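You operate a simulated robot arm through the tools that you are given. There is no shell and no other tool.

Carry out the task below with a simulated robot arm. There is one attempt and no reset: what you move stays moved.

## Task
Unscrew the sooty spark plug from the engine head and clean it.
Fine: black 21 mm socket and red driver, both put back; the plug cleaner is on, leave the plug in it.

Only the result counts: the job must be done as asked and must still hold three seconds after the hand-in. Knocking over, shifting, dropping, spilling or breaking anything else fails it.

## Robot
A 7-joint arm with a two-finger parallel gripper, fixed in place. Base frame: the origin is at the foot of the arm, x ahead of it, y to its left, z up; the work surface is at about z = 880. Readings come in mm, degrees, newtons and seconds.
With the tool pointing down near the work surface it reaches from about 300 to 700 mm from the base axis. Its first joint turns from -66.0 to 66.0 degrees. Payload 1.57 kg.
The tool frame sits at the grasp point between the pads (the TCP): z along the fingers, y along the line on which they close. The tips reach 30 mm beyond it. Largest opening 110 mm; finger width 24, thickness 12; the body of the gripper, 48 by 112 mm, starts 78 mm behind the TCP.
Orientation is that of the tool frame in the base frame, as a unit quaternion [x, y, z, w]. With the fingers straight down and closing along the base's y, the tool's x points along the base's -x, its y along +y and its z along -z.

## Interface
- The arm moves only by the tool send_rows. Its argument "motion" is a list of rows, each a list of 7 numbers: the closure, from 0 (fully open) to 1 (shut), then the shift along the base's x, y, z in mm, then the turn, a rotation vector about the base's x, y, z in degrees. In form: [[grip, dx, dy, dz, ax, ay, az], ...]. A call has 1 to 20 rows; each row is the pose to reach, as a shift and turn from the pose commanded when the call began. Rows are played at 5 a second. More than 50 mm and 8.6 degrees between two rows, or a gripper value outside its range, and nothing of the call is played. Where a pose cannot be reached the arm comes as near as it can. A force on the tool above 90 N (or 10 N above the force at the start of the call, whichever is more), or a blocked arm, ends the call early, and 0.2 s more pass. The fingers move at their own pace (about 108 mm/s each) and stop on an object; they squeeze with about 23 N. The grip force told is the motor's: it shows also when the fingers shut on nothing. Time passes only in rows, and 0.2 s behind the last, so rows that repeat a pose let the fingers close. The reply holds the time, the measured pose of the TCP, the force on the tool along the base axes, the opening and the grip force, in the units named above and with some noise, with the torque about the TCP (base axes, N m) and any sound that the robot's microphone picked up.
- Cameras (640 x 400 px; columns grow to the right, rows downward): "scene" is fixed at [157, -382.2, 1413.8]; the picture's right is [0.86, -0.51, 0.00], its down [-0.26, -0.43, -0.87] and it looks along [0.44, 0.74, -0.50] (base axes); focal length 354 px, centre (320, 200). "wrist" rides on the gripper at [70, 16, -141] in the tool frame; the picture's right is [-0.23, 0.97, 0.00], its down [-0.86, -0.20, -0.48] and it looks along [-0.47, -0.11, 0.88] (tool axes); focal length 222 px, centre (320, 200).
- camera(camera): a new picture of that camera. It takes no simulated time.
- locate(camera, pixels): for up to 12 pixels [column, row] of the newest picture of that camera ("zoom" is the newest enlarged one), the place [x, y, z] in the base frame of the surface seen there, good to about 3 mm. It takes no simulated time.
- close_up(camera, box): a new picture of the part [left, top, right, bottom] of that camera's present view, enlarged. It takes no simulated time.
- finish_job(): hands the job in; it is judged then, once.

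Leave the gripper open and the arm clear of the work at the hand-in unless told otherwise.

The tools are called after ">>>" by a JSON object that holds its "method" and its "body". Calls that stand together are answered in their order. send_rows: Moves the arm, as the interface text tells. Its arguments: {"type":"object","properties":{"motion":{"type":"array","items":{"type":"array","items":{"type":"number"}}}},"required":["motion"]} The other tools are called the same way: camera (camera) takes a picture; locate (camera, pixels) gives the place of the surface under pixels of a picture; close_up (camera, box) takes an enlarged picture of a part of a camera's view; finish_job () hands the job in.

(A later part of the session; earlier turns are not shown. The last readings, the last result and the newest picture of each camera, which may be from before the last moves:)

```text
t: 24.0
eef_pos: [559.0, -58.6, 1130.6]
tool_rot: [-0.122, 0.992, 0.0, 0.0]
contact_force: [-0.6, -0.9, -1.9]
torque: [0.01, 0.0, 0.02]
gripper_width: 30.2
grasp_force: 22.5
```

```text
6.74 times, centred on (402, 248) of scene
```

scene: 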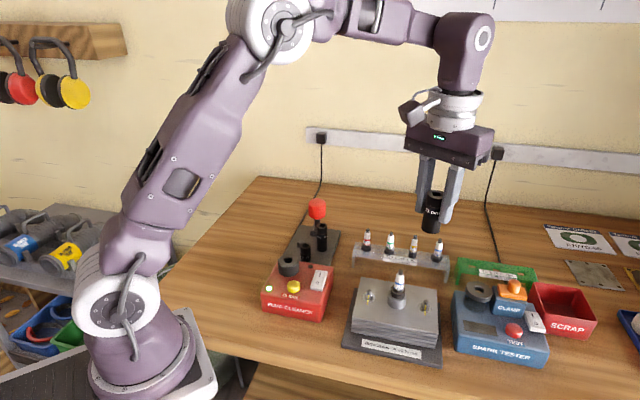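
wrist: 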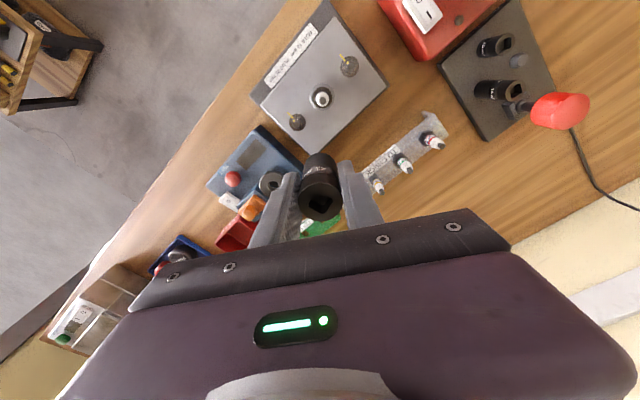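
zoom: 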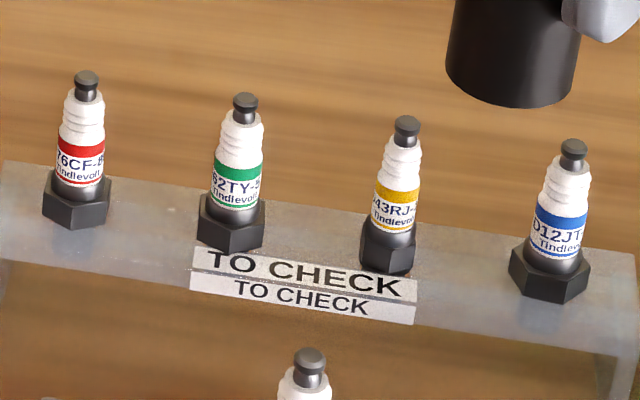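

The plug's shell is rounded with its thread in the head. I'll locate symmetric points around it in the wrist zoom to fix its axis.

>>> {"method": "close_up", "body": {"camera": "wrist", "box": [305, 82, 337, 112]}}

>>> {"method": "locate", "body": {"camera": "zoom", "pixels": [[347, 250], [215, 207], [463, 207], [338, 70], [338, 348], [260, 80], [425, 335], [178, 200], [494, 200], [338, 22], [338, 372], [320, 230]]}}

```text
13.33 times, centred on (321, 97) of wrist
```

zoom: 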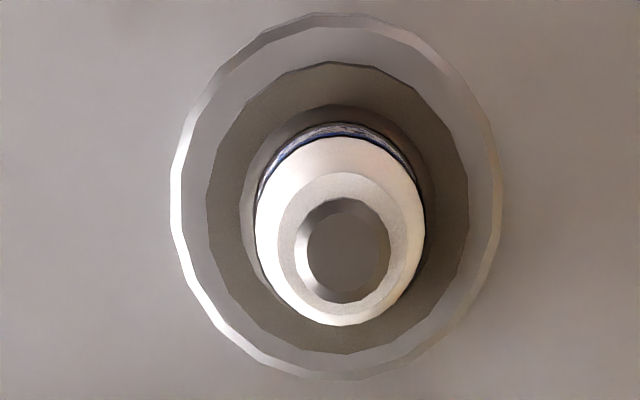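

```text
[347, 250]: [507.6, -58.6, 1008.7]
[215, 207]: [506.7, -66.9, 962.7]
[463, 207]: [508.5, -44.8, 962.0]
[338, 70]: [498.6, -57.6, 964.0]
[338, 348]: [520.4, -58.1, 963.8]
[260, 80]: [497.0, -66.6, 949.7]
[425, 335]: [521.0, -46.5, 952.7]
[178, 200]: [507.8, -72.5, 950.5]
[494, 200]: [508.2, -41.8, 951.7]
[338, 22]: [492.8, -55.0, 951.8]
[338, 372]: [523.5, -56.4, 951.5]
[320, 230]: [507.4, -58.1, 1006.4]
```

Plug axis ≈(508.3,-57), shell top z≈963, collar top z≈951.5. Socket bottom is 54 mm below the TCP. Moving over the plug at TCP z≈1075 first.

>>> {"method": "send_rows", "body": {"motion": [[0.9, -26, 0.5, 0, 0, 0, 0], [0.9, -51.7, 1, 0, 0, 0, 0], [0.9, -51.7, 1, -30, 0, 0, 0], [0.9, -51.7, 1, -55, 0, 0, 0], [0.9, -51.7, 1, -55, 0, 0, 0]]}}

>>> {"method": "close_up", "body": {"camera": "scene", "box": [365, 210, 435, 310]}}

```text
t: 25.2
eef_pos: [506.8, -57.2, 1074.4]
tool_rot: [-0.122, 0.993, 0.0, 0.0]
contact_force: [0.3, -1.0, -1.4]
torque: [0.02, -0.05, -0.02]
gripper_width: 30.2
grasp_force: 22.4
```

```text
4.00 times, centred on (400, 260) of scene
```

zoom: 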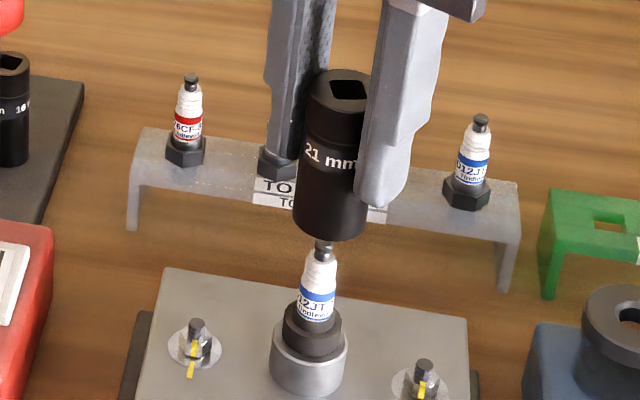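

Socket is above the plug, roughly concentric. Small correction (-0.4,+0.3) and descend to z≈1025 over the insulator.

>>> {"method": "send_rows", "body": {"motion": [[0.9, -0.4, 0.3, -15, 0, 0, 0], [0.9, -0.4, 0.3, -30, 0, 0, 0], [0.9, -0.4, 0.3, -42, 0, 0, 0], [0.9, -0.4, 0.3, -50, 0, 0, 0], [0.9, -0.4, 0.3, -50, 0, 0, 0]]}}

>>> {"method": "close_up", "body": {"camera": "scene", "box": [375, 235, 425, 310]}}

```text
t: 26.4
eef_pos: [507.3, -56.1, 1025.0]
tool_rot: [-0.121, 0.993, 0.001, -0.001]
contact_force: [-0.4, 0.3, -2.0]
torque: [0.03, 0.01, -0.03]
gripper_width: 30.0
grasp_force: 23.1
```

```text
5.33 times, centred on (400, 272) of scene
```

zoom: 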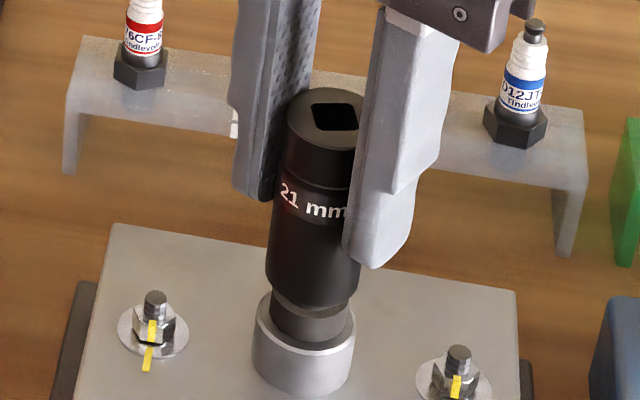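

Aligned within a millimetre. Lowering further 12 mm in small steps while watching the force.

>>> {"method": "send_rows", "body": {"motion": [[0.9, 0, 0, -4, 0, 0, 0], [0.9, 0, 0, -7, 0, 0, 0], [0.9, 0, 0, -10, 0, 0, 0], [0.9, 0, 0, -10, 0, 0, 0]]}}

>>> {"method": "close_up", "body": {"camera": "scene", "box": [375, 235, 425, 310]}}

```text
t: 27.4
eef_pos: [507.5, -56.5, 1014.9]
tool_rot: [-0.122, 0.993, 0.0, 0.0]
contact_force: [-0.3, -0.3, -2.3]
torque: [-0.01, -0.01, 0.01]
gripper_width: 30.4
grasp_force: 23.1
```

```text
5.33 times, centred on (400, 272) of scene
```

zoom: 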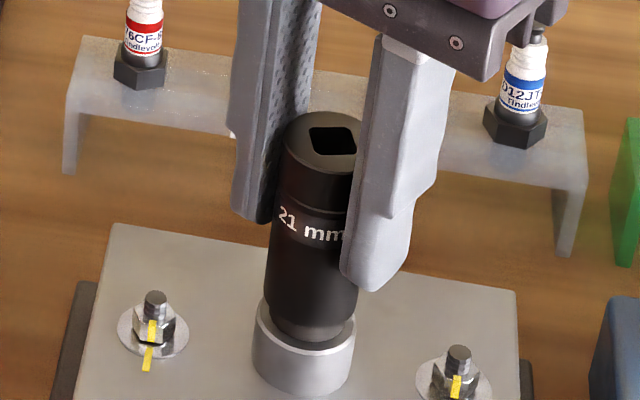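

Going on: no contact force yet. Another 10 mm in fine steps.

>>> {"method": "send_rows", "body": {"motion": [[0.9, 0, 0, -2, 0, 0, 0], [0.9, 0, 0, -4, 0, 0, 0], [0.9, 0, 0, -6, 0, 0, 0], [0.9, 0, 0, -6, 0, 0, 0]]}}

>>> {"method": "close_up", "body": {"camera": "scene", "box": [375, 235, 425, 310]}}

```text
t: 28.4
eef_pos: [508.6, -56.7, 1009.2]
tool_rot: [-0.122, 0.992, 0.001, 0.001]
contact_force: [1.6, 2.1, 14.9]
torque: [0.03, -0.04, 0.03]
gripper_width: 30.4
grasp_force: 22.8
```

```text
5.33 times, centred on (400, 272) of scene
```

zoom: 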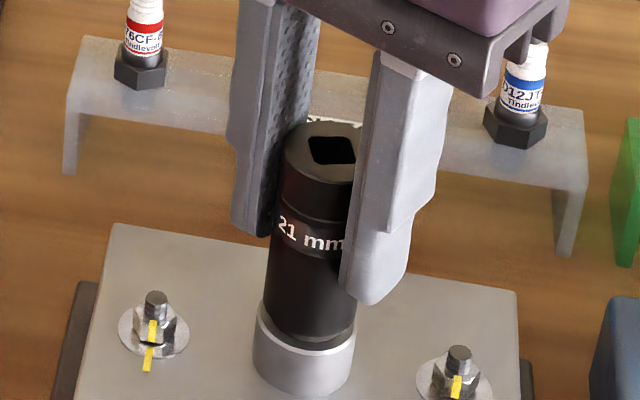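

Contact: ~17 N at z 1009. Checking closely whether the socket sits on the collar or is hung up on the shell.

>>> {"method": "close_up", "body": {"camera": "scene", "box": [392, 282, 412, 306]}}

>>> {"method": "close_up", "body": {"camera": "wrist", "box": [240, 100, 400, 230]}}

```text
16.00 times, centred on (402, 294) of scene
```

zoom: 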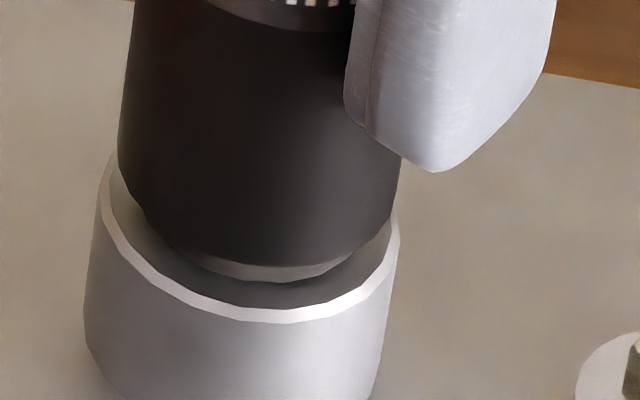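

```text
3.08 times, centred on (320, 165) of wrist
```

zoom: 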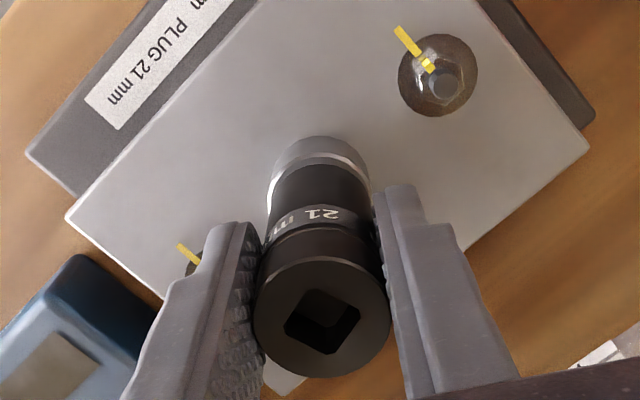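

The socket stands ~3 mm above the collar — probably the hex isn't aligned yet. Turning the socket slowly with light pressure, watching the force for a drop.

>>> {"method": "send_rows", "body": {"motion": [[0.9, 0, 0, 0, 0, 0, -4], [0.9, 0, 0, 0, 0, 0, -8], [0.9, 0, 0, 0, 0, 0, -12]]}}

```text
t: 29.2
eef_pos: [507.3, -57.3, 1008.6]
tool_rot: [-0.016, 1.0, 0.0, 0.001]
contact_force: [0.3, -1.6, 11.6]
torque: [0.03, -0.02, -0.03]
gripper_width: 30.2
grasp_force: 23.4
```

>>> {"method": "send_rows", "body": {"motion": [[0.9, 0, 0, 0, 0, 0, -4], [0.9, 0, 0, -0.3, 0, 0, -8], [0.9, 0, 0, -0.3, 0, 0, -12]]}}

```text
t: 30.0
eef_pos: [506.4, -57.3, 1009.1]
tool_rot: [0.089, 0.996, 0.0, 0.0]
contact_force: [0.3, 0.4, 11.6]
torque: [0.01, -0.03, -0.01]
gripper_width: 30.2
grasp_force: 22.9
```

Force steady at ~12 N after 24°. Continuing the turn.

>>> {"method": "send_rows", "body": {"motion": [[0.9, 0, 0, 0, 0, 0, -4], [0.9, 0, 0, 0, 0, 0, -8], [0.9, 0, 0, 0, 0, 0, -12]]}}

>>> {"method": "close_up", "body": {"camera": "scene", "box": [392, 282, 412, 306]}}

```text
t: 30.8
eef_pos: [506.5, -57.3, 1008.1]
tool_rot: [0.192, 0.981, 0.001, 0.0]
contact_force: [0.4, 0.2, 11.6]
torque: [0.04, -0.05, 0.0]
gripper_width: 30.1
grasp_force: 22.8
```

```text
16.00 times, centred on (402, 294) of scene
```

zoom: 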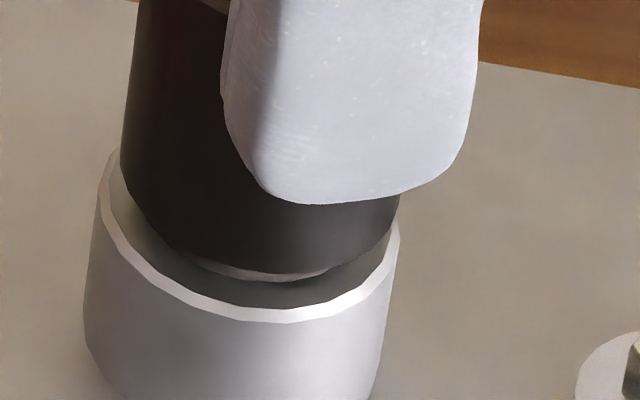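

Still ~12 N after 36°, no torque, no drop. Looking into the socket's square hole from the wrist camera for whether the plug terminal shows.

>>> {"method": "close_up", "body": {"camera": "wrist", "box": [296, 180, 346, 225]}}

>>> {"method": "close_up", "body": {"camera": "scene", "box": [375, 235, 425, 310]}}

```text
8.89 times, centred on (321, 202) of wrist
```

zoom: 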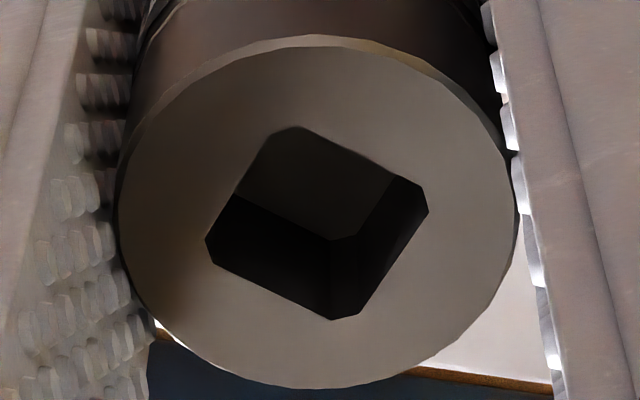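

```text
5.33 times, centred on (400, 272) of scene
```

zoom: 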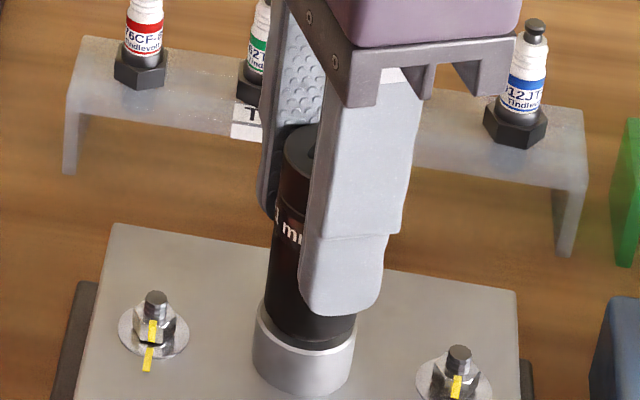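

The drive hole has a flat floor, and the socket is turning freely with the fingers. I'll finish scanning the rest of a 60° hex period with slightly more pressure.

>>> {"method": "send_rows", "body": {"motion": [[0.9, 0, 0, -0.3, 0, 0, -3], [0.9, 0, 0, -0.5, 0, 0, -6], [0.9, 0, 0, -0.5, 0, 0, -9], [0.9, 0, 0, -0.5, 0, 0, -12]]}}

>>> {"method": "send_rows", "body": {"motion": [[0.9, 0, 0, 0, 0, 0, -3], [0.9, 0, 0, 0, 0, 0, -6], [0.9, 0, 0, 0, 0, 0, -9], [0.9, 0, 0, 0, 0, 0, -12]]}}

>>> {"method": "close_up", "body": {"camera": "scene", "box": [375, 235, 425, 310]}}

```text
t: 31.8
eef_pos: [508.0, -55.7, 1007.9]
tool_rot: [0.293, 0.956, 0.0, 0.0]
contact_force: [0.2, 1.6, 12.7]
torque: [0.04, -0.02, 0.03]
gripper_width: 30.0
grasp_force: 23.2
```

```text
t: 32.8
eef_pos: [507.0, -57.3, 1008.5]
tool_rot: [0.392, 0.92, 0.0, 0.0]
contact_force: [-0.3, 2.0, 8.1]
torque: [0.03, -0.03, -0.03]
gripper_width: 30.1
grasp_force: 23.2
```

```text
5.33 times, centred on (400, 272) of scene
```

zoom: 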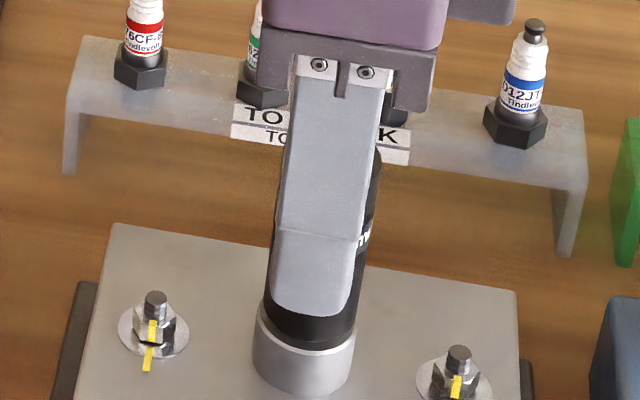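

No drop through a full 60°, so the shell is round to the touch and the socket is resting as deep as it goes. Opening the fingers, rising, and checking that the socket stands well.

>>> {"method": "send_rows", "body": {"motion": [[0.9, 0, 0, 0.3, 0, 0, 0], [0.6, 0, 0, 0.3, 0, 0, 0], [0.4, 0, 0, 0.3, 0, 0, 0], [0.4, 0, 0, 0.3, 0, 0, 0], [0.4, 0, 0, 30, 0, 0, 0], [0.4, 0, 0, 70, 0, 0, 0], [0.4, 0, 0, 110, 0, 0, 0]]}}

>>> {"method": "close_up", "body": {"camera": "scene", "box": [375, 235, 425, 310]}}

>>> {"method": "camera", "body": {"camera": "wrist"}}

```text
t: 34.4
eef_pos: [507.3, -55.7, 1119.3]
tool_rot: [0.389, 0.921, 0.0, 0.0]
contact_force: [0.8, -0.5, 0.0]
torque: [0.01, 0.0, 0.02]
gripper_width: 65.9
grasp_force: 0.0
```

```text
5.33 times, centred on (400, 272) of scene
```

zoom: 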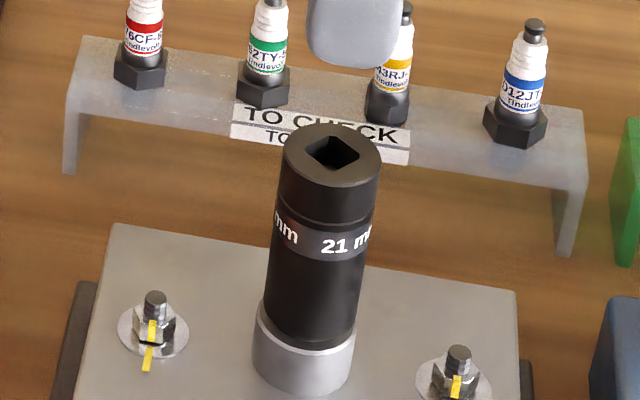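

```text
taken
```

wrist: 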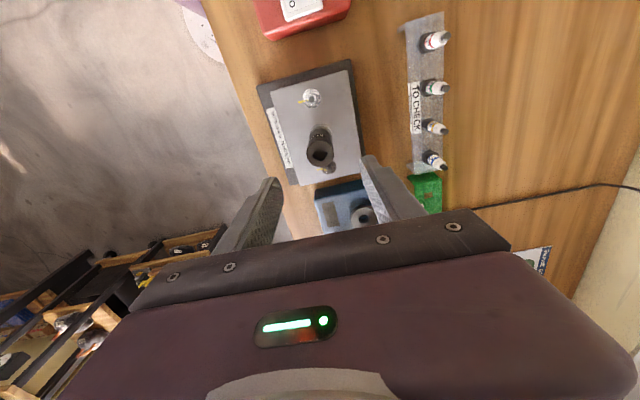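

The socket stands upright on the plug. Measuring its square yaw, centre and height from the wrist view.

>>> {"method": "close_up", "body": {"camera": "wrist", "box": [300, 130, 340, 175]}}

```text
8.89 times, centred on (320, 152) of wrist
```

zoom: 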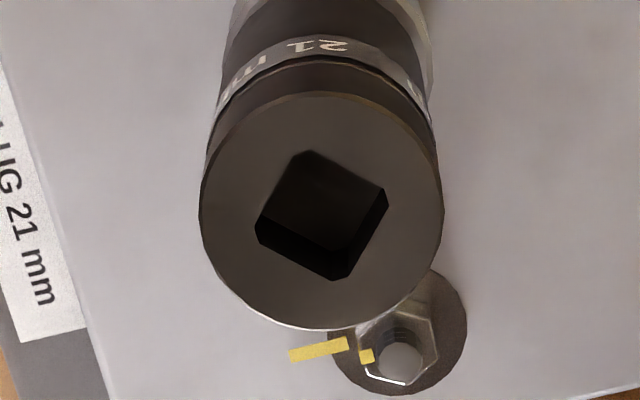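

Square yaw ≈3.6°. Locating the rim for centre and height.

>>> {"method": "locate", "body": {"camera": "zoom", "pixels": [[207, 205], [438, 205], [320, 100], [320, 322], [235, 130], [405, 290], [245, 290], [405, 130]]}}

```text
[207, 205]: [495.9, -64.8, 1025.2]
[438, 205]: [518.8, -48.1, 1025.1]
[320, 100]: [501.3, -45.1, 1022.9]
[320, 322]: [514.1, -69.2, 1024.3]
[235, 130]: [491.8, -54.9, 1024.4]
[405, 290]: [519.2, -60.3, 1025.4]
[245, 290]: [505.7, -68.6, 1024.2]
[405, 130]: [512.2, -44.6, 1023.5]
```

Socket centre ≈(507.4,-57), top z≈1024.5. Now fetching the driver: travelling high back to (517.9,242), yaw 25°.

>>> {"method": "send_rows", "body": {"motion": [[0.4, 1, 33, 0, 0, 0, 7.9], [0.4, 2, 67, 0, 0, 0, 15.8], [0.4, 3, 100, 0, 0, 0, 23.7], [0.4, 4, 133, 0, 0, 0, 31.6], [0.4, 5, 166, 0, 0, 0, 39.5], [0.4, 6, 200, 0, 0, 0, 47.4], [0.4, 7, 233, 0, 0, 0, 55.3], [0.4, 8.5, 266, 0, 0, 0, 63.2], [0.4, 10, 299.5, 0, 0, 0, 71], [0.4, 10, 299.5, -40, 0, 0, 71], [0.4, 10, 299.5, -65, 0, 0, 71], [0.4, 10, 299.5, -65, 0, 0, 71]]}}

>>> {"method": "close_up", "body": {"camera": "scene", "box": [270, 140, 370, 260]}}

>>> {"method": "camera", "body": {"camera": "wrist"}}

```text
t: 37.0
eef_pos: [518.1, 243.8, 1053.2]
tool_rot: [-0.216, 0.976, -0.001, 0.0]
contact_force: [0.0, 0.0, -0.7]
torque: [0.02, 0.01, 0.0]
gripper_width: 66.1
grasp_force: 0.1
```

```text
3.33 times, centred on (320, 200) of scene
```

zoom: 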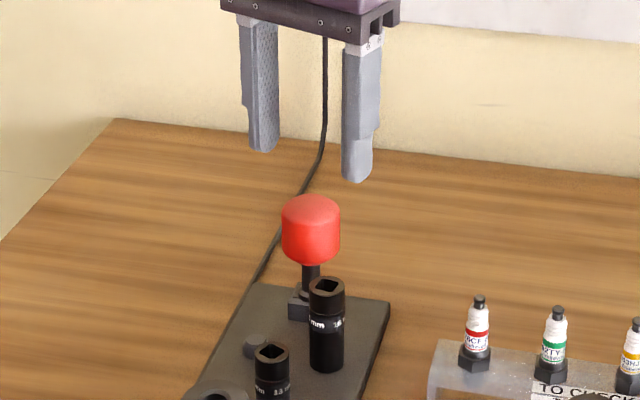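

```text
taken
```

wrist: 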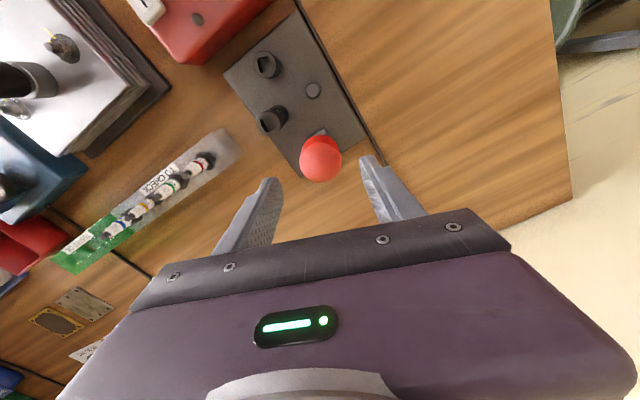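

Over the driver again. Descending, closing, then lifting.

>>> {"method": "send_rows", "body": {"motion": [[0.4, 0, 0, -30, 0, 0, 0], [0.4, 0, 0, -60, 0, 0, 0], [0.4, 0, 0, -73, 0, 0, 0], [0.4, 0, 0, -73, 0, 0, 0], [0.6, 0, 0, -73, 0, 0, 0], [0.8, 0, 0, -73, 0, 0, 0], [0.8, 0, 0, -73, 0, 0, 0]]}}

>>> {"method": "send_rows", "body": {"motion": [[0.8, 0, 0, 10, 0, 0, 0], [0.8, 0, 0, 25, 0, 0, 0], [0.8, 0, 0, 60, 0, 0, 0], [0.8, 0, 0, 100, 0, 0, 0], [0.8, 0, 0, 140, 0, 0, 0], [0.8, 0, 0, 140, 0, 0, 0]]}}

>>> {"method": "close_up", "body": {"camera": "scene", "box": [270, 100, 370, 220]}}

```text
t: 38.6
eef_pos: [517.6, 242.8, 980.6]
tool_rot: [-0.216, 0.976, 0.0, 0.0]
contact_force: [0.1, -0.9, -0.6]
torque: [0.03, 0.0, 0.02]
gripper_width: 41.2
grasp_force: 22.9
```

```text
t: 40.0
eef_pos: [517.8, 241.4, 1121.0]
tool_rot: [-0.217, 0.976, -0.001, -0.001]
contact_force: [0.6, 0.5, -0.9]
torque: [0.01, 0.0, 0.01]
gripper_width: 41.0
grasp_force: 22.8
```

```text
3.33 times, centred on (320, 160) of scene
```

zoom: 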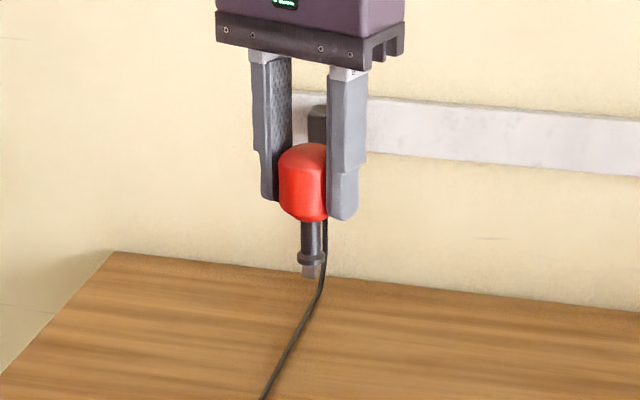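

Driver in hand. Travelling to the socket on the plug while turning by -132° (to yaw -107°), which lines up its square and leaves a long counter-clockwise stroke.

>>> {"method": "send_rows", "body": {"motion": [[0.8, -0.7, -18.7, 0, 0, 0, -8.25], [0.8, -1.4, -37.4, 0, 0, 0, -16.5], [0.8, -2.1, -56.1, 0, 0, 0, -24.75], [0.8, -2.8, -74.8, 0, 0, 0, -33], [0.8, -3.5, -93.5, 0, 0, 0, -41.25], [0.8, -4.2, -112.3, 0, 0, 0, -49.5], [0.8, -4.9, -131, 0, 0, 0, -57.75], [0.8, -5.6, -149.7, 0, 0, 0, -66], [0.8, -6.3, -168.4, 0, 0, 0, -74.25], [0.8, -7, -187.1, 0, 0, 0, -82.5], [0.8, -7.7, -205.8, 0, 0, 0, -90.75], [0.8, -8.4, -224.5, 0, 0, 0, -99], [0.8, -9.1, -243.2, 0, 0, 0, -107.25], [0.8, -9.8, -262, 0, 0, 0, -115.5], [0.8, -10.5, -280.7, 0, 0, 0, -123.75], [0.8, -11.2, -299.4, 0, 0, 0, -131.9], [0.8, -11.2, -299.4, 0, 0, 0, -131.9]]}}

>>> {"method": "close_up", "body": {"camera": "scene", "box": [370, 190, 430, 290]}}

>>> {"method": "camera", "body": {"camera": "wrist"}}

```text
t: 43.6
eef_pos: [505.4, -57.3, 1121.6]
tool_rot: [0.803, 0.595, 0.0, 0.0]
contact_force: [-0.8, 1.0, -0.9]
torque: [-0.03, 0.0, -0.01]
gripper_width: 41.6
grasp_force: 22.6
```

```text
4.00 times, centred on (400, 240) of scene
```

zoom: 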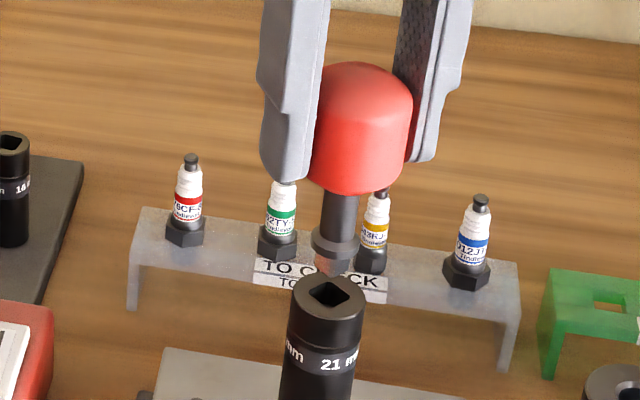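

```text
taken
```

wrist: 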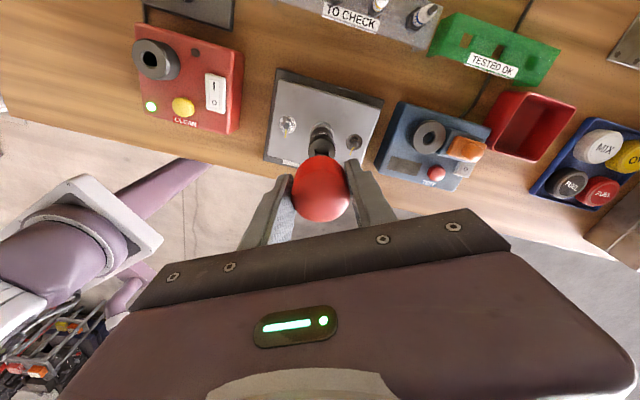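

Yaw -107° reached. Enlarging the tip and hole.

>>> {"method": "close_up", "body": {"camera": "scene", "box": [385, 240, 417, 280]}}

```text
10.00 times, centred on (401, 260) of scene
```

zoom: 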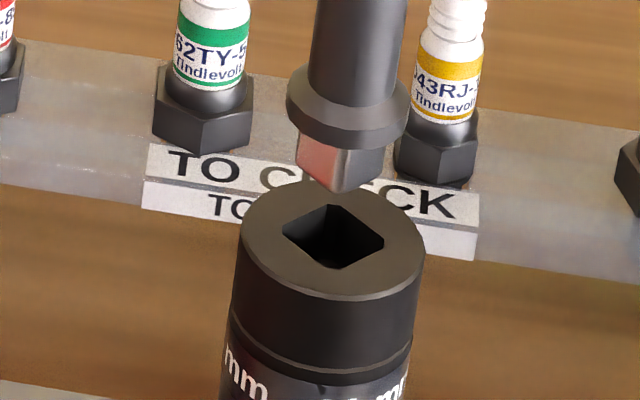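

The driver's faces look a few degrees off from the hole. A tighter look at both.

>>> {"method": "close_up", "body": {"camera": "scene", "box": [394, 252, 412, 270]}}

```text
16.00 times, centred on (403, 261) of scene
```

zoom: 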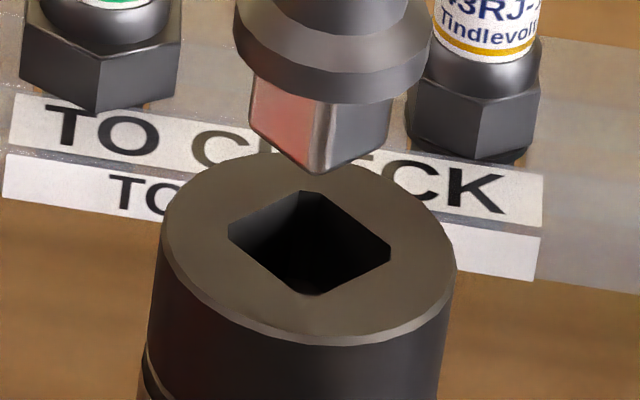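

Yaw agrees to about 2°; landing estimate is about 0.7 mm left and slightly near. Correcting by (+0.9,+0.2) and -1.5°, descending 13 mm to just above the hole.

>>> {"method": "send_rows", "body": {"motion": [[0.8, 0.9, 0.2, -5, 0, 0, -1.5], [0.8, 0.9, 0.2, -9, 0, 0, -1.5], [0.8, 0.9, 0.2, -12, 0, 0, -1.5], [0.8, 0.9, 0.2, -12, 0, 0, -1.5]]}}

>>> {"method": "close_up", "body": {"camera": "scene", "box": [394, 252, 412, 270]}}

```text
t: 44.6
eef_pos: [507.0, -57.3, 1108.1]
tool_rot: [0.811, 0.585, 0.0, 0.0]
contact_force: [-0.2, 0.6, -1.8]
torque: [0.0, 0.01, 0.0]
gripper_width: 41.6
grasp_force: 23.4
```

```text
16.00 times, centred on (403, 261) of scene
```

zoom: 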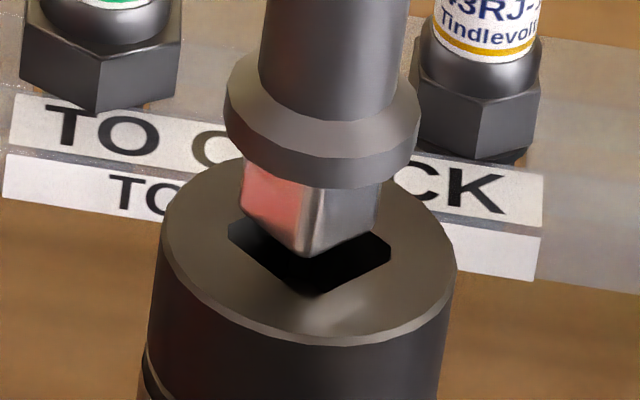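

Tip is right over the hole. Lowering 5 mm gently.

>>> {"method": "send_rows", "body": {"motion": [[0.8, 0, 0, -2, 0, 0, 0], [0.8, 0, 0, -4, 0, 0, 0], [0.8, 0, 0, -6, 0, 0, 0], [0.8, 0, 0, -6, 0, 0, 0]]}}

>>> {"method": "close_up", "body": {"camera": "scene", "box": [394, 252, 412, 270]}}

```text
t: 45.6
eef_pos: [506.7, -55.9, 1102.6]
tool_rot: [0.811, 0.585, 0.0, 0.0]
contact_force: [1.1, 0.8, -0.7]
torque: [-0.03, 0.01, 0.0]
gripper_width: 41.3
grasp_force: 22.9
```

```text
16.00 times, centred on (403, 261) of scene
```

zoom: 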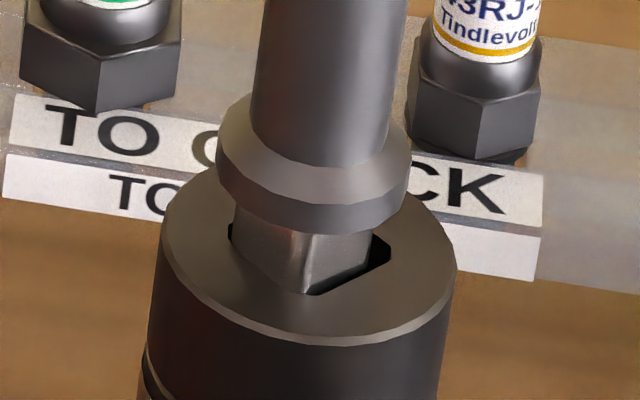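

Entered; slightly hugging the left side. Nudge right by 0.5 mm and continue down.

>>> {"method": "send_rows", "body": {"motion": [[0.8, 0.4, -0.25, -2, 0, 0, 0], [0.8, 0.4, -0.25, -4, 0, 0, 0], [0.8, 0.4, -0.25, -6, 0, 0, 0], [0.8, 0.4, -0.25, -6, 0, 0, 0]]}}

>>> {"method": "close_up", "body": {"camera": "scene", "box": [385, 240, 417, 310]}}

```text
t: 46.6
eef_pos: [508.9, -55.7, 1096.3]
tool_rot: [0.81, 0.586, 0.0, 0.001]
contact_force: [-0.2, 0.1, -2.0]
torque: [-0.03, -0.01, 0.02]
gripper_width: 41.4
grasp_force: 22.8
```

```text
5.71 times, centred on (401, 275) of scene
```

zoom: 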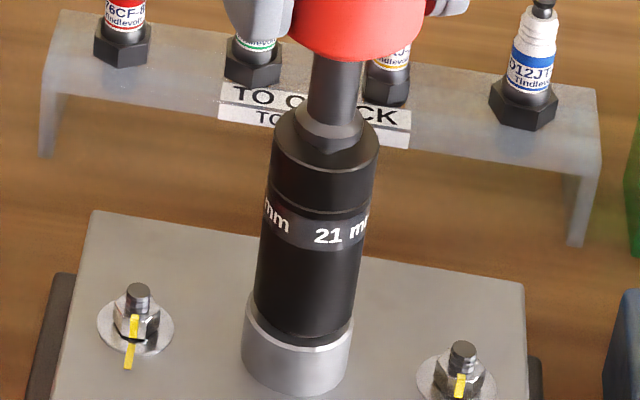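

Continuing down 6 mm in small steps to seat the drive.

>>> {"method": "send_rows", "body": {"motion": [[0.8, 0, 0, -1.5, 0, 0, 0], [0.8, 0, 0, -3, 0, 0, 0], [0.8, 0, 0, -4.5, 0, 0, 0], [0.8, 0, 0, -4.5, 0, 0, 0]]}}

>>> {"method": "close_up", "body": {"camera": "scene", "box": [385, 240, 417, 310]}}

```text
t: 47.6
eef_pos: [508.2, -57.0, 1092.5]
tool_rot: [0.811, 0.585, 0.001, 0.001]
contact_force: [-0.6, 0.1, 15.0]
torque: [0.01, 0.01, 0.05]
gripper_width: 41.6
grasp_force: 22.4
```

```text
5.71 times, centred on (401, 275) of scene
```

zoom: 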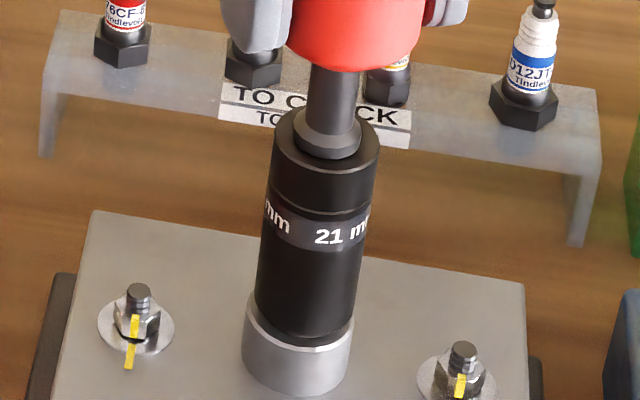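

Seated at ~16 N. Now pressing slightly and turning counter-clockwise 8° to feel for torque.

>>> {"method": "send_rows", "body": {"motion": [[0.8, 0, 0, -0.7, 0, 0, 2], [0.8, 0, 0, -0.7, 0, 0, 5], [0.8, 0, 0, -0.7, 0, 0, 8], [0.8, 0, 0, -0.7, 0, 0, 11]]}}

>>> {"method": "close_up", "body": {"camera": "scene", "box": [385, 240, 417, 310]}}

```text
t: 48.6
eef_pos: [507.3, -56.1, 1091.1]
tool_rot: [0.75, 0.661, 0.001, 0.001]
contact_force: [1.7, -0.2, 24.9]
torque: [-0.07, 0.03, -0.01]
gripper_width: 41.3
grasp_force: 23.1
```

```text
5.71 times, centred on (401, 275) of scene
```

zoom: 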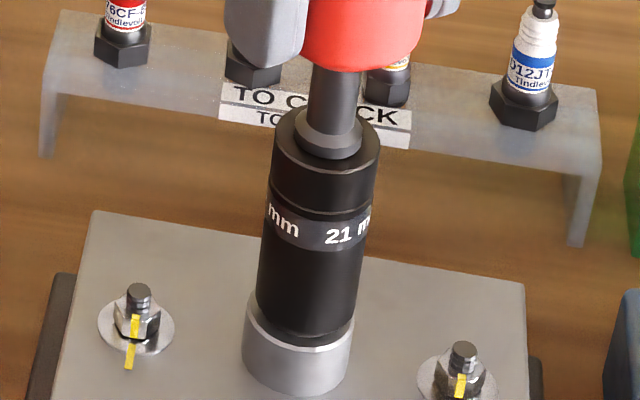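

The socket turns with the driver, no torque yet. Continuing with a slow scan under ~25 N to let a hex find its seat.

>>> {"method": "send_rows", "body": {"motion": [[0.8, 0, 0, 0, 0, 0, 2], [0.8, 0, 0, 0, 0, 0, 4], [0.8, 0, 0, 0, 0, 0, 6], [0.8, 0, 0, 0, 0, 0, 8], [0.8, 0, 0, 0, 0, 0, 10], [0.8, 0, 0, 0, 0, 0, 12], [0.8, 0, 0, 0, 0, 0, 14], [0.8, 0, 0, 0, 0, 0, 16], [0.8, 0, 0, 0, 0, 0, 18], [0.8, 0, 0, 0, 0, 0, 20]]}}

>>> {"method": "close_up", "body": {"camera": "scene", "box": [385, 240, 417, 310]}}

```text
t: 50.8
eef_pos: [507.7, -57.9, 1092.2]
tool_rot: [0.624, 0.781, 0.0, 0.0]
contact_force: [-1.1, -1.8, 18.6]
torque: [-0.12, 0.06, 0.0]
gripper_width: 41.5
grasp_force: 22.4
```

```text
5.71 times, centred on (401, 275) of scene
```

zoom: 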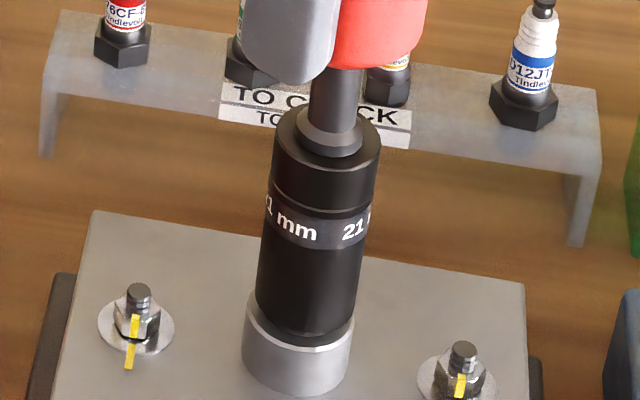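

Still free, ~19 N. Continuing the stroke another 60°.

>>> {"method": "send_rows", "body": {"motion": [[0.8, 0, 0, -0.4, 0, 0, 3], [0.8, 0, 0, -0.4, 0, 0, 6], [0.8, 0, 0, -0.4, 0, 0, 9], [0.8, 0, 0, -0.4, 0, 0, 12], [0.8, 0, 0, -0.4, 0, 0, 15], [0.8, 0, 0, -0.4, 0, 0, 18], [0.8, 0, 0, -0.4, 0, 0, 21], [0.8, 0, 0, -0.4, 0, 0, 24], [0.8, 0, 0, -0.4, 0, 0, 27], [0.8, 0, 0, -0.4, 0, 0, 30]]}}

>>> {"method": "close_up", "body": {"camera": "scene", "box": [385, 240, 417, 310]}}

```text
t: 53.0
eef_pos: [507.5, -56.6, 1091.6]
tool_rot: [0.402, 0.916, 0.001, 0.001]
contact_force: [0.4, -1.1, 20.5]
torque: [-0.05, -0.1, 0.0]
gripper_width: 41.3
grasp_force: 23.0
```

```text
5.71 times, centred on (401, 275) of scene
```

zoom: 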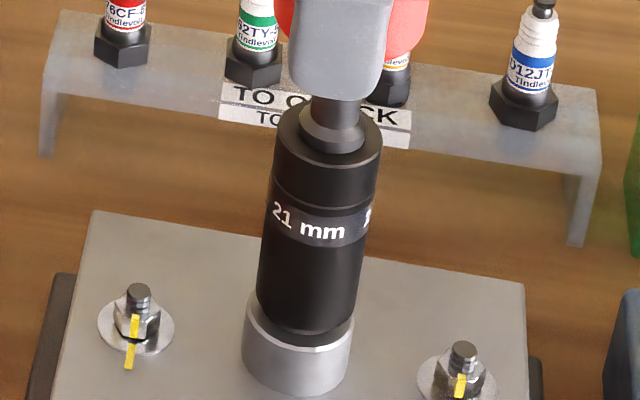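

Turning easily. Checking the socket's lower edge and gap at the collar.

>>> {"method": "close_up", "body": {"camera": "scene", "box": [392, 282, 412, 306]}}

```text
16.00 times, centred on (402, 294) of scene
```

zoom: 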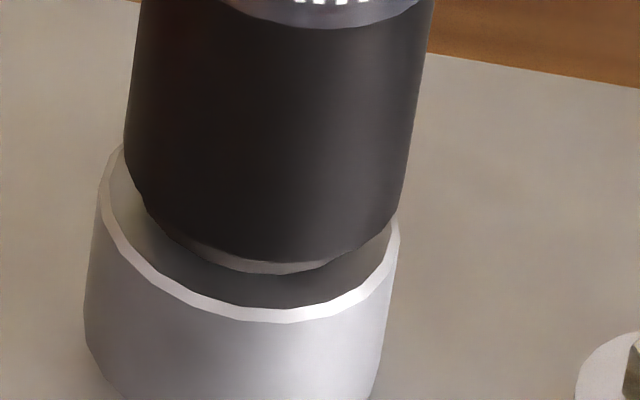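

Compared with before, the socket looks to have risen about 1–2 mm over this 61° turn, so the plug may be coming out. I'll ease the push and keep turning counter-clockwise to compare.

>>> {"method": "send_rows", "body": {"motion": [[0.8, 0, 0, 0.5, 0, 0, 5], [0.8, 0, 0, 0.5, 0, 0, 10], [0.8, 0, 0, 0.5, 0, 0, 15], [0.8, 0, 0, 0.5, 0, 0, 20], [0.8, 0, 0, 0.5, 0, 0, 25], [0.8, 0, 0, 0.5, 0, 0, 30], [0.8, 0, 0, 0.5, 0, 0, 35], [0.8, 0, 0, 0.5, 0, 0, 40], [0.8, 0, 0, 0.5, 0, 0, 45], [0.8, 0, 0, 0.5, 0, 0, 50], [0.8, 0, 0, 0.5, 0, 0, 55], [0.8, 0, 0, 0.5, 0, 0, 60]]}}

>>> {"method": "close_up", "body": {"camera": "scene", "box": [385, 240, 417, 310]}}

>>> {"method": "close_up", "body": {"camera": "scene", "box": [392, 282, 412, 306]}}

```text
t: 55.6
eef_pos: [507.3, -56.4, 1090.5]
tool_rot: [-0.11, 0.994, 0.0, 0.001]
contact_force: [-0.9, -2.4, 25.2]
torque: [-0.26, 0.04, 0.01]
gripper_width: 41.2
grasp_force: 23.2
```

```text
5.71 times, centred on (401, 275) of scene
```

zoom: 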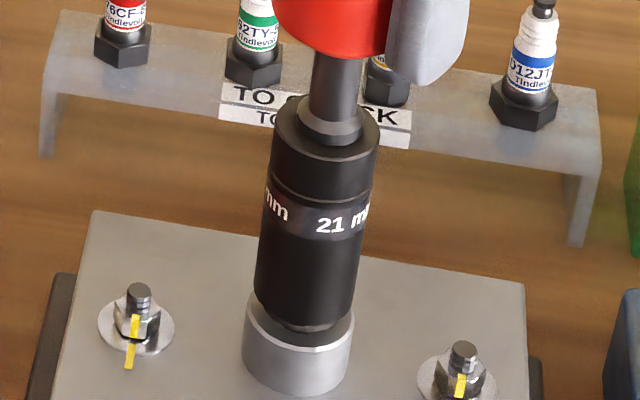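

```text
16.00 times, centred on (402, 294) of scene
```

zoom: 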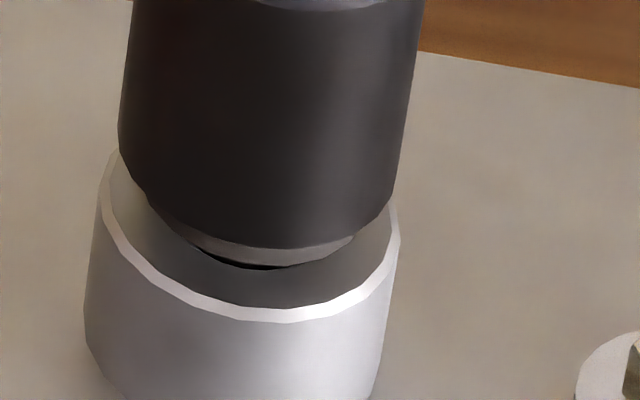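

Now it clearly is rising: a light crescent and black gap show the plug's seat lifting from the collar, so the plug is unscrewing. Continuing with the tool rising along to keep the push low.

>>> {"method": "send_rows", "body": {"motion": [[0.8, 0, 0, 0.6, 0, 0, 5], [0.8, 0, 0, 0.9, 0, 0, 10], [0.8, 0, 0, 1.1, 0, 0, 15], [0.8, 0, 0, 1.3, 0, 0, 20], [0.8, 0, 0, 1.5, 0, 0, 25], [0.8, 0, 0, 1.7, 0, 0, 30], [0.8, 0, 0, 1.9, 0, 0, 35], [0.8, 0, 0, 2.1, 0, 0, 40], [0.8, 0, 0, 2.3, 0, 0, 45], [0.8, 0, 0, 2.5, 0, 0, 50]]}}

>>> {"method": "close_up", "body": {"camera": "scene", "box": [385, 240, 417, 310]}}

>>> {"method": "close_up", "body": {"camera": "scene", "box": [392, 282, 412, 306]}}

```text
t: 57.8
eef_pos: [508.1, -56.1, 1093.3]
tool_rot: [-0.52, 0.854, 0.0, 0.0]
contact_force: [-0.1, -0.1, -1.5]
torque: [0.01, -0.02, 0.04]
gripper_width: 41.3
grasp_force: 22.5
```

```text
5.71 times, centred on (401, 275) of scene
```

zoom: 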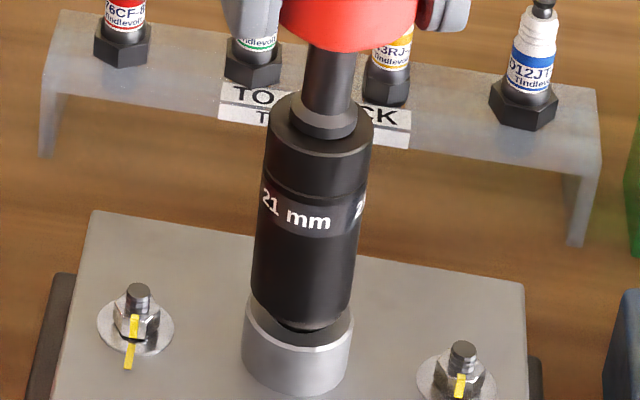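

```text
16.00 times, centred on (402, 294) of scene
```

zoom: 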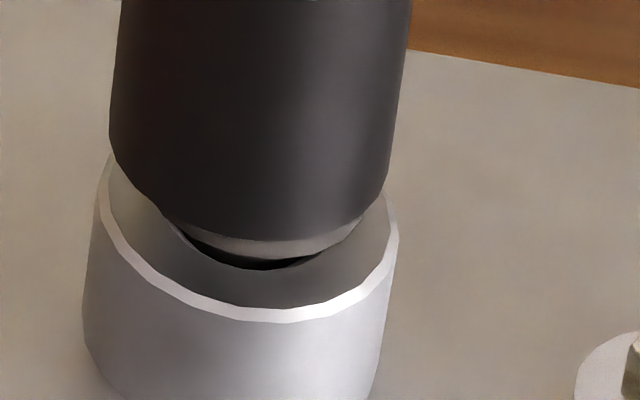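

Continuing counter-clockwise by another 60°, with the tool rising 2 mm.

>>> {"method": "send_rows", "body": {"motion": [[0.8, 0, 0, 0, 0, 0, 5], [0.8, 0, 0, 0, 0, 0, 10], [0.8, 0, 0, 0.2, 0, 0, 15], [0.8, 0, 0, 0.4, 0, 0, 20], [0.8, 0, 0, 0.6, 0, 0, 25], [0.8, 0, 0, 0.8, 0, 0, 30], [0.8, 0, 0, 1.0, 0, 0, 35], [0.8, 0, 0, 1.2, 0, 0, 40], [0.8, 0, 0, 1.4, 0, 0, 45], [0.8, 0, 0, 1.6, 0, 0, 50], [0.8, 0, 0, 1.8, 0, 0, 55], [0.8, 0, 0, 2.0, 0, 0, 60]]}}

>>> {"method": "close_up", "body": {"camera": "scene", "box": [385, 240, 417, 310]}}

>>> {"method": "close_up", "body": {"camera": "scene", "box": [392, 282, 412, 306]}}

```text
t: 60.4
eef_pos: [507.6, -57.1, 1095.5]
tool_rot: [0.878, -0.479, 0.0, 0.0]
contact_force: [1.4, 0.2, -1.2]
torque: [-0.04, -0.03, 0.0]
gripper_width: 41.2
grasp_force: 23.0
```

```text
5.71 times, centred on (401, 275) of scene
```

zoom: 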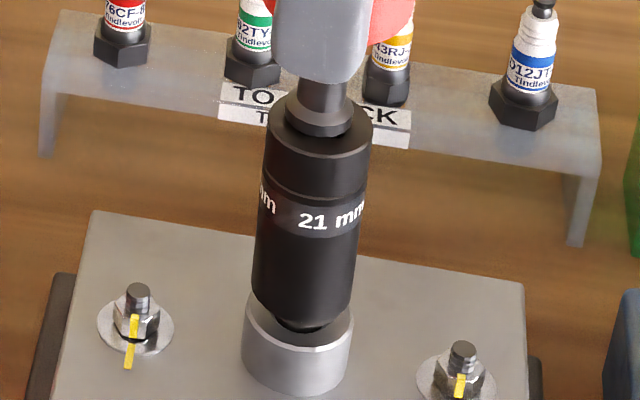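

```text
16.00 times, centred on (402, 294) of scene
```

zoom: 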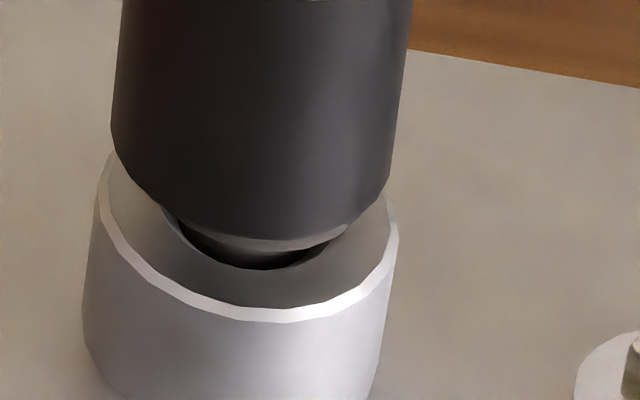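

Plug has risen further and yaw is at 123°. I'll seat the driver gently, open the fingers (driver stays standing in the socket), and turn the open gripper back for another stroke.

>>> {"method": "send_rows", "body": {"motion": [[0.8, 0, 0, -0.8, 0, 0, 0], [0.8, 0, 0, -1.6, 0, 0, 0], [0.8, 0, 0, -1.6, 0, 0, 0]]}}

```text
t: 61.2
eef_pos: [507.4, -55.6, 1094.0]
tool_rot: [0.877, -0.48, -0.001, 0.0]
contact_force: [-0.4, 0.0, 4.5]
torque: [-0.01, 0.03, 0.03]
gripper_width: 41.4
grasp_force: 22.9
```

Seated lightly (≈6 N). Opening the fingers.

>>> {"method": "send_rows", "body": {"motion": [[0.6, 0, 0, 0.3, 0, 0, 0], [0.5, 0, 0, 0.3, 0, 0, 0], [0.4, 0, 0, 0.3, 0, 0, 0], [0.4, 0, 0, 0.3, 0, 0, 0]]}}

>>> {"method": "close_up", "body": {"camera": "scene", "box": [365, 200, 435, 310]}}

```text
t: 62.2
eef_pos: [507.2, -55.7, 1094.7]
tool_rot: [0.877, -0.48, 0.001, 0.0]
contact_force: [-0.5, 1.1, -0.3]
torque: [0.02, -0.02, -0.01]
gripper_width: 66.1
grasp_force: 0.1
```

```text
3.64 times, centred on (400, 255) of scene
```

zoom: 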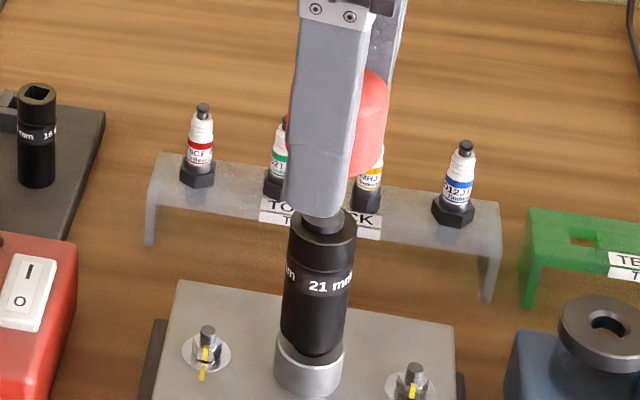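

The driver stands on its own. Turning the open gripper back -170°, then -50°.

>>> {"method": "send_rows", "body": {"motion": [[0.4, 0, 0, 0, 0, 0, -8.5], [0.4, 0, 0, 0, 0, 0, -17], [0.4, 0, 0, 0, 0, 0, -25.5], [0.4, 0, 0, 0, 0, 0, -34], [0.4, 0, 0, 0, 0, 0, -42.5], [0.4, 0, 0, 0, 0, 0, -51], [0.4, 0, 0, 0, 0, 0, -59.5], [0.4, 0, 0, 0, 0, 0, -68], [0.4, 0, 0, 0, 0, 0, -76.5], [0.4, 0, 0, 0, 0, 0, -85], [0.4, 0, 0, 0, 0, 0, -93.5], [0.4, 0, 0, 0, 0, 0, -102], [0.4, 0, 0, 0, 0, 0, -110.5], [0.4, 0, 0, 0, 0, 0, -119], [0.4, 0, 0, 0, 0, 0, -127.5], [0.4, 0, 0, 0, 0, 0, -136], [0.4, 0, 0, 0, 0, 0, -144.5], [0.4, 0, 0, 0, 0, 0, -153], [0.4, 0, 0, 0, 0, 0, -161.5], [0.4, 0, 0, 0, 0, 0, -170]]}}

>>> {"method": "send_rows", "body": {"motion": [[0.4, 0, 0, 0, 0, 0, -8.5], [0.4, 0, 0, 0, 0, 0, -17], [0.4, 0, 0, 0, 0, 0, -25.5], [0.4, 0, 0, 0, 0, 0, -34], [0.4, 0, 0, 0, 0, 0, -42.5], [0.4, 0, 0, 0, 0, 0, -51], [0.4, 0, 0, 0, 0, 0, -51]]}}

>>> {"method": "close_up", "body": {"camera": "scene", "box": [365, 200, 435, 310]}}

>>> {"method": "camera", "body": {"camera": "wrist"}}

```text
t: 66.4
eef_pos: [507.9, -56.7, 1093.8]
tool_rot: [0.402, 0.916, 0.001, 0.0]
contact_force: [-0.1, -0.1, 1.2]
torque: [0.0, 0.01, 0.0]
gripper_width: 65.9
grasp_force: 0.1
```

```text
t: 68.0
eef_pos: [508.3, -56.9, 1094.0]
tool_rot: [0.757, 0.653, -0.001, 0.0]
contact_force: [-0.8, -0.2, 0.0]
torque: [-0.01, 0.0, -0.02]
gripper_width: 65.8
grasp_force: 0.1
```

```text
3.64 times, centred on (400, 255) of scene
```

zoom: 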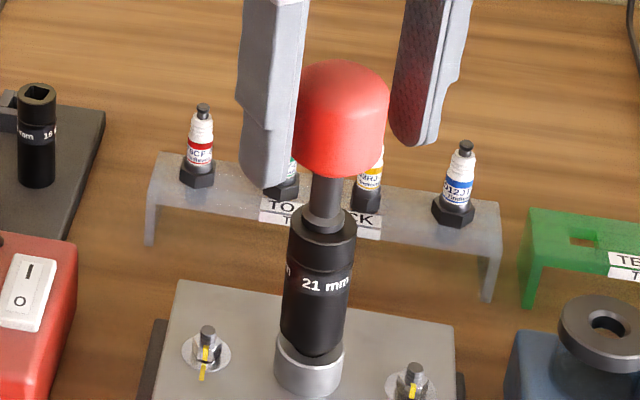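

```text
taken
```

wrist: 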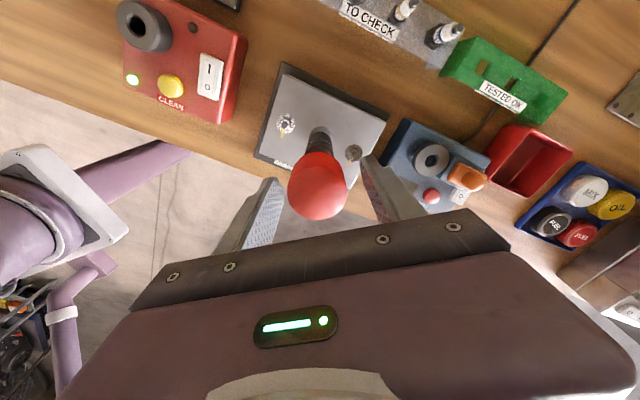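

Knob is centred again. Closing and starting the second stroke, rising slowly.

>>> {"method": "send_rows", "body": {"motion": [[0.6, 0, 0, 0, 0, 0, 0], [0.8, 0, 0, 0, 0, 0, 0], [0.8, 0, 0, 0, 0, 0, 0], [0.8, 0, 0, 0, 0, 0, 5], [0.8, 0, 0, 0.1, 0, 0, 11], [0.8, 0, 0, 0.3, 0, 0, 17], [0.8, 0, 0, 0.5, 0, 0, 23], [0.8, 0, 0, 0.7, 0, 0, 29], [0.8, 0, 0, 0.9, 0, 0, 35], [0.8, 0, 0, 1.1, 0, 0, 41], [0.8, 0, 0, 1.3, 0, 0, 47], [0.8, 0, 0, 1.5, 0, 0, 53], [0.8, 0, 0, 1.7, 0, 0, 59], [0.8, 0, 0, 1.9, 0, 0, 65]]}}

>>> {"method": "close_up", "body": {"camera": "scene", "box": [385, 240, 417, 310]}}

>>> {"method": "close_up", "body": {"camera": "scene", "box": [392, 282, 412, 306]}}

```text
t: 71.0
eef_pos: [507.8, -56.1, 1095.9]
tool_rot: [0.286, 0.958, 0.0, 0.0]
contact_force: [-0.1, -0.1, -2.0]
torque: [-0.04, 0.03, 0.0]
gripper_width: 41.3
grasp_force: 23.0
```

```text
5.71 times, centred on (401, 275) of scene
```

zoom: 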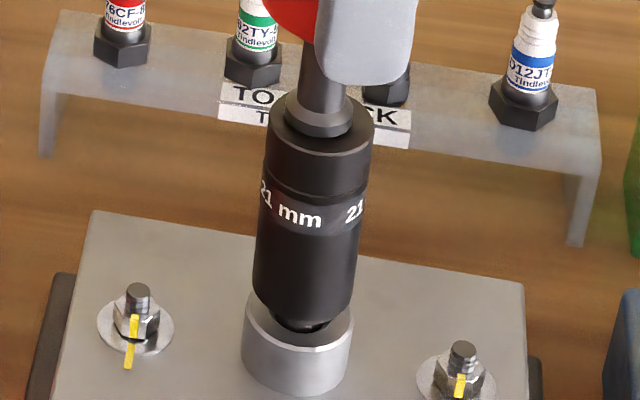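

```text
16.00 times, centred on (402, 294) of scene
```

zoom: 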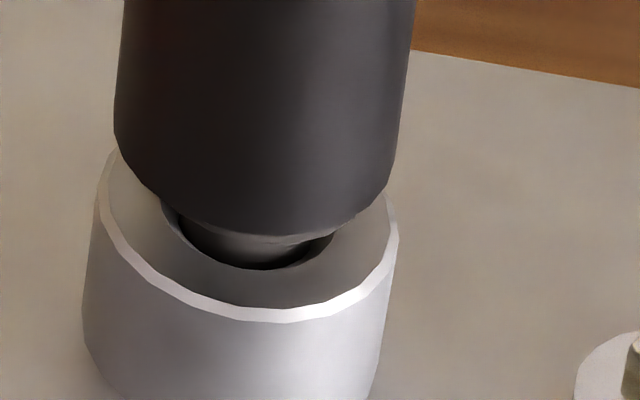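

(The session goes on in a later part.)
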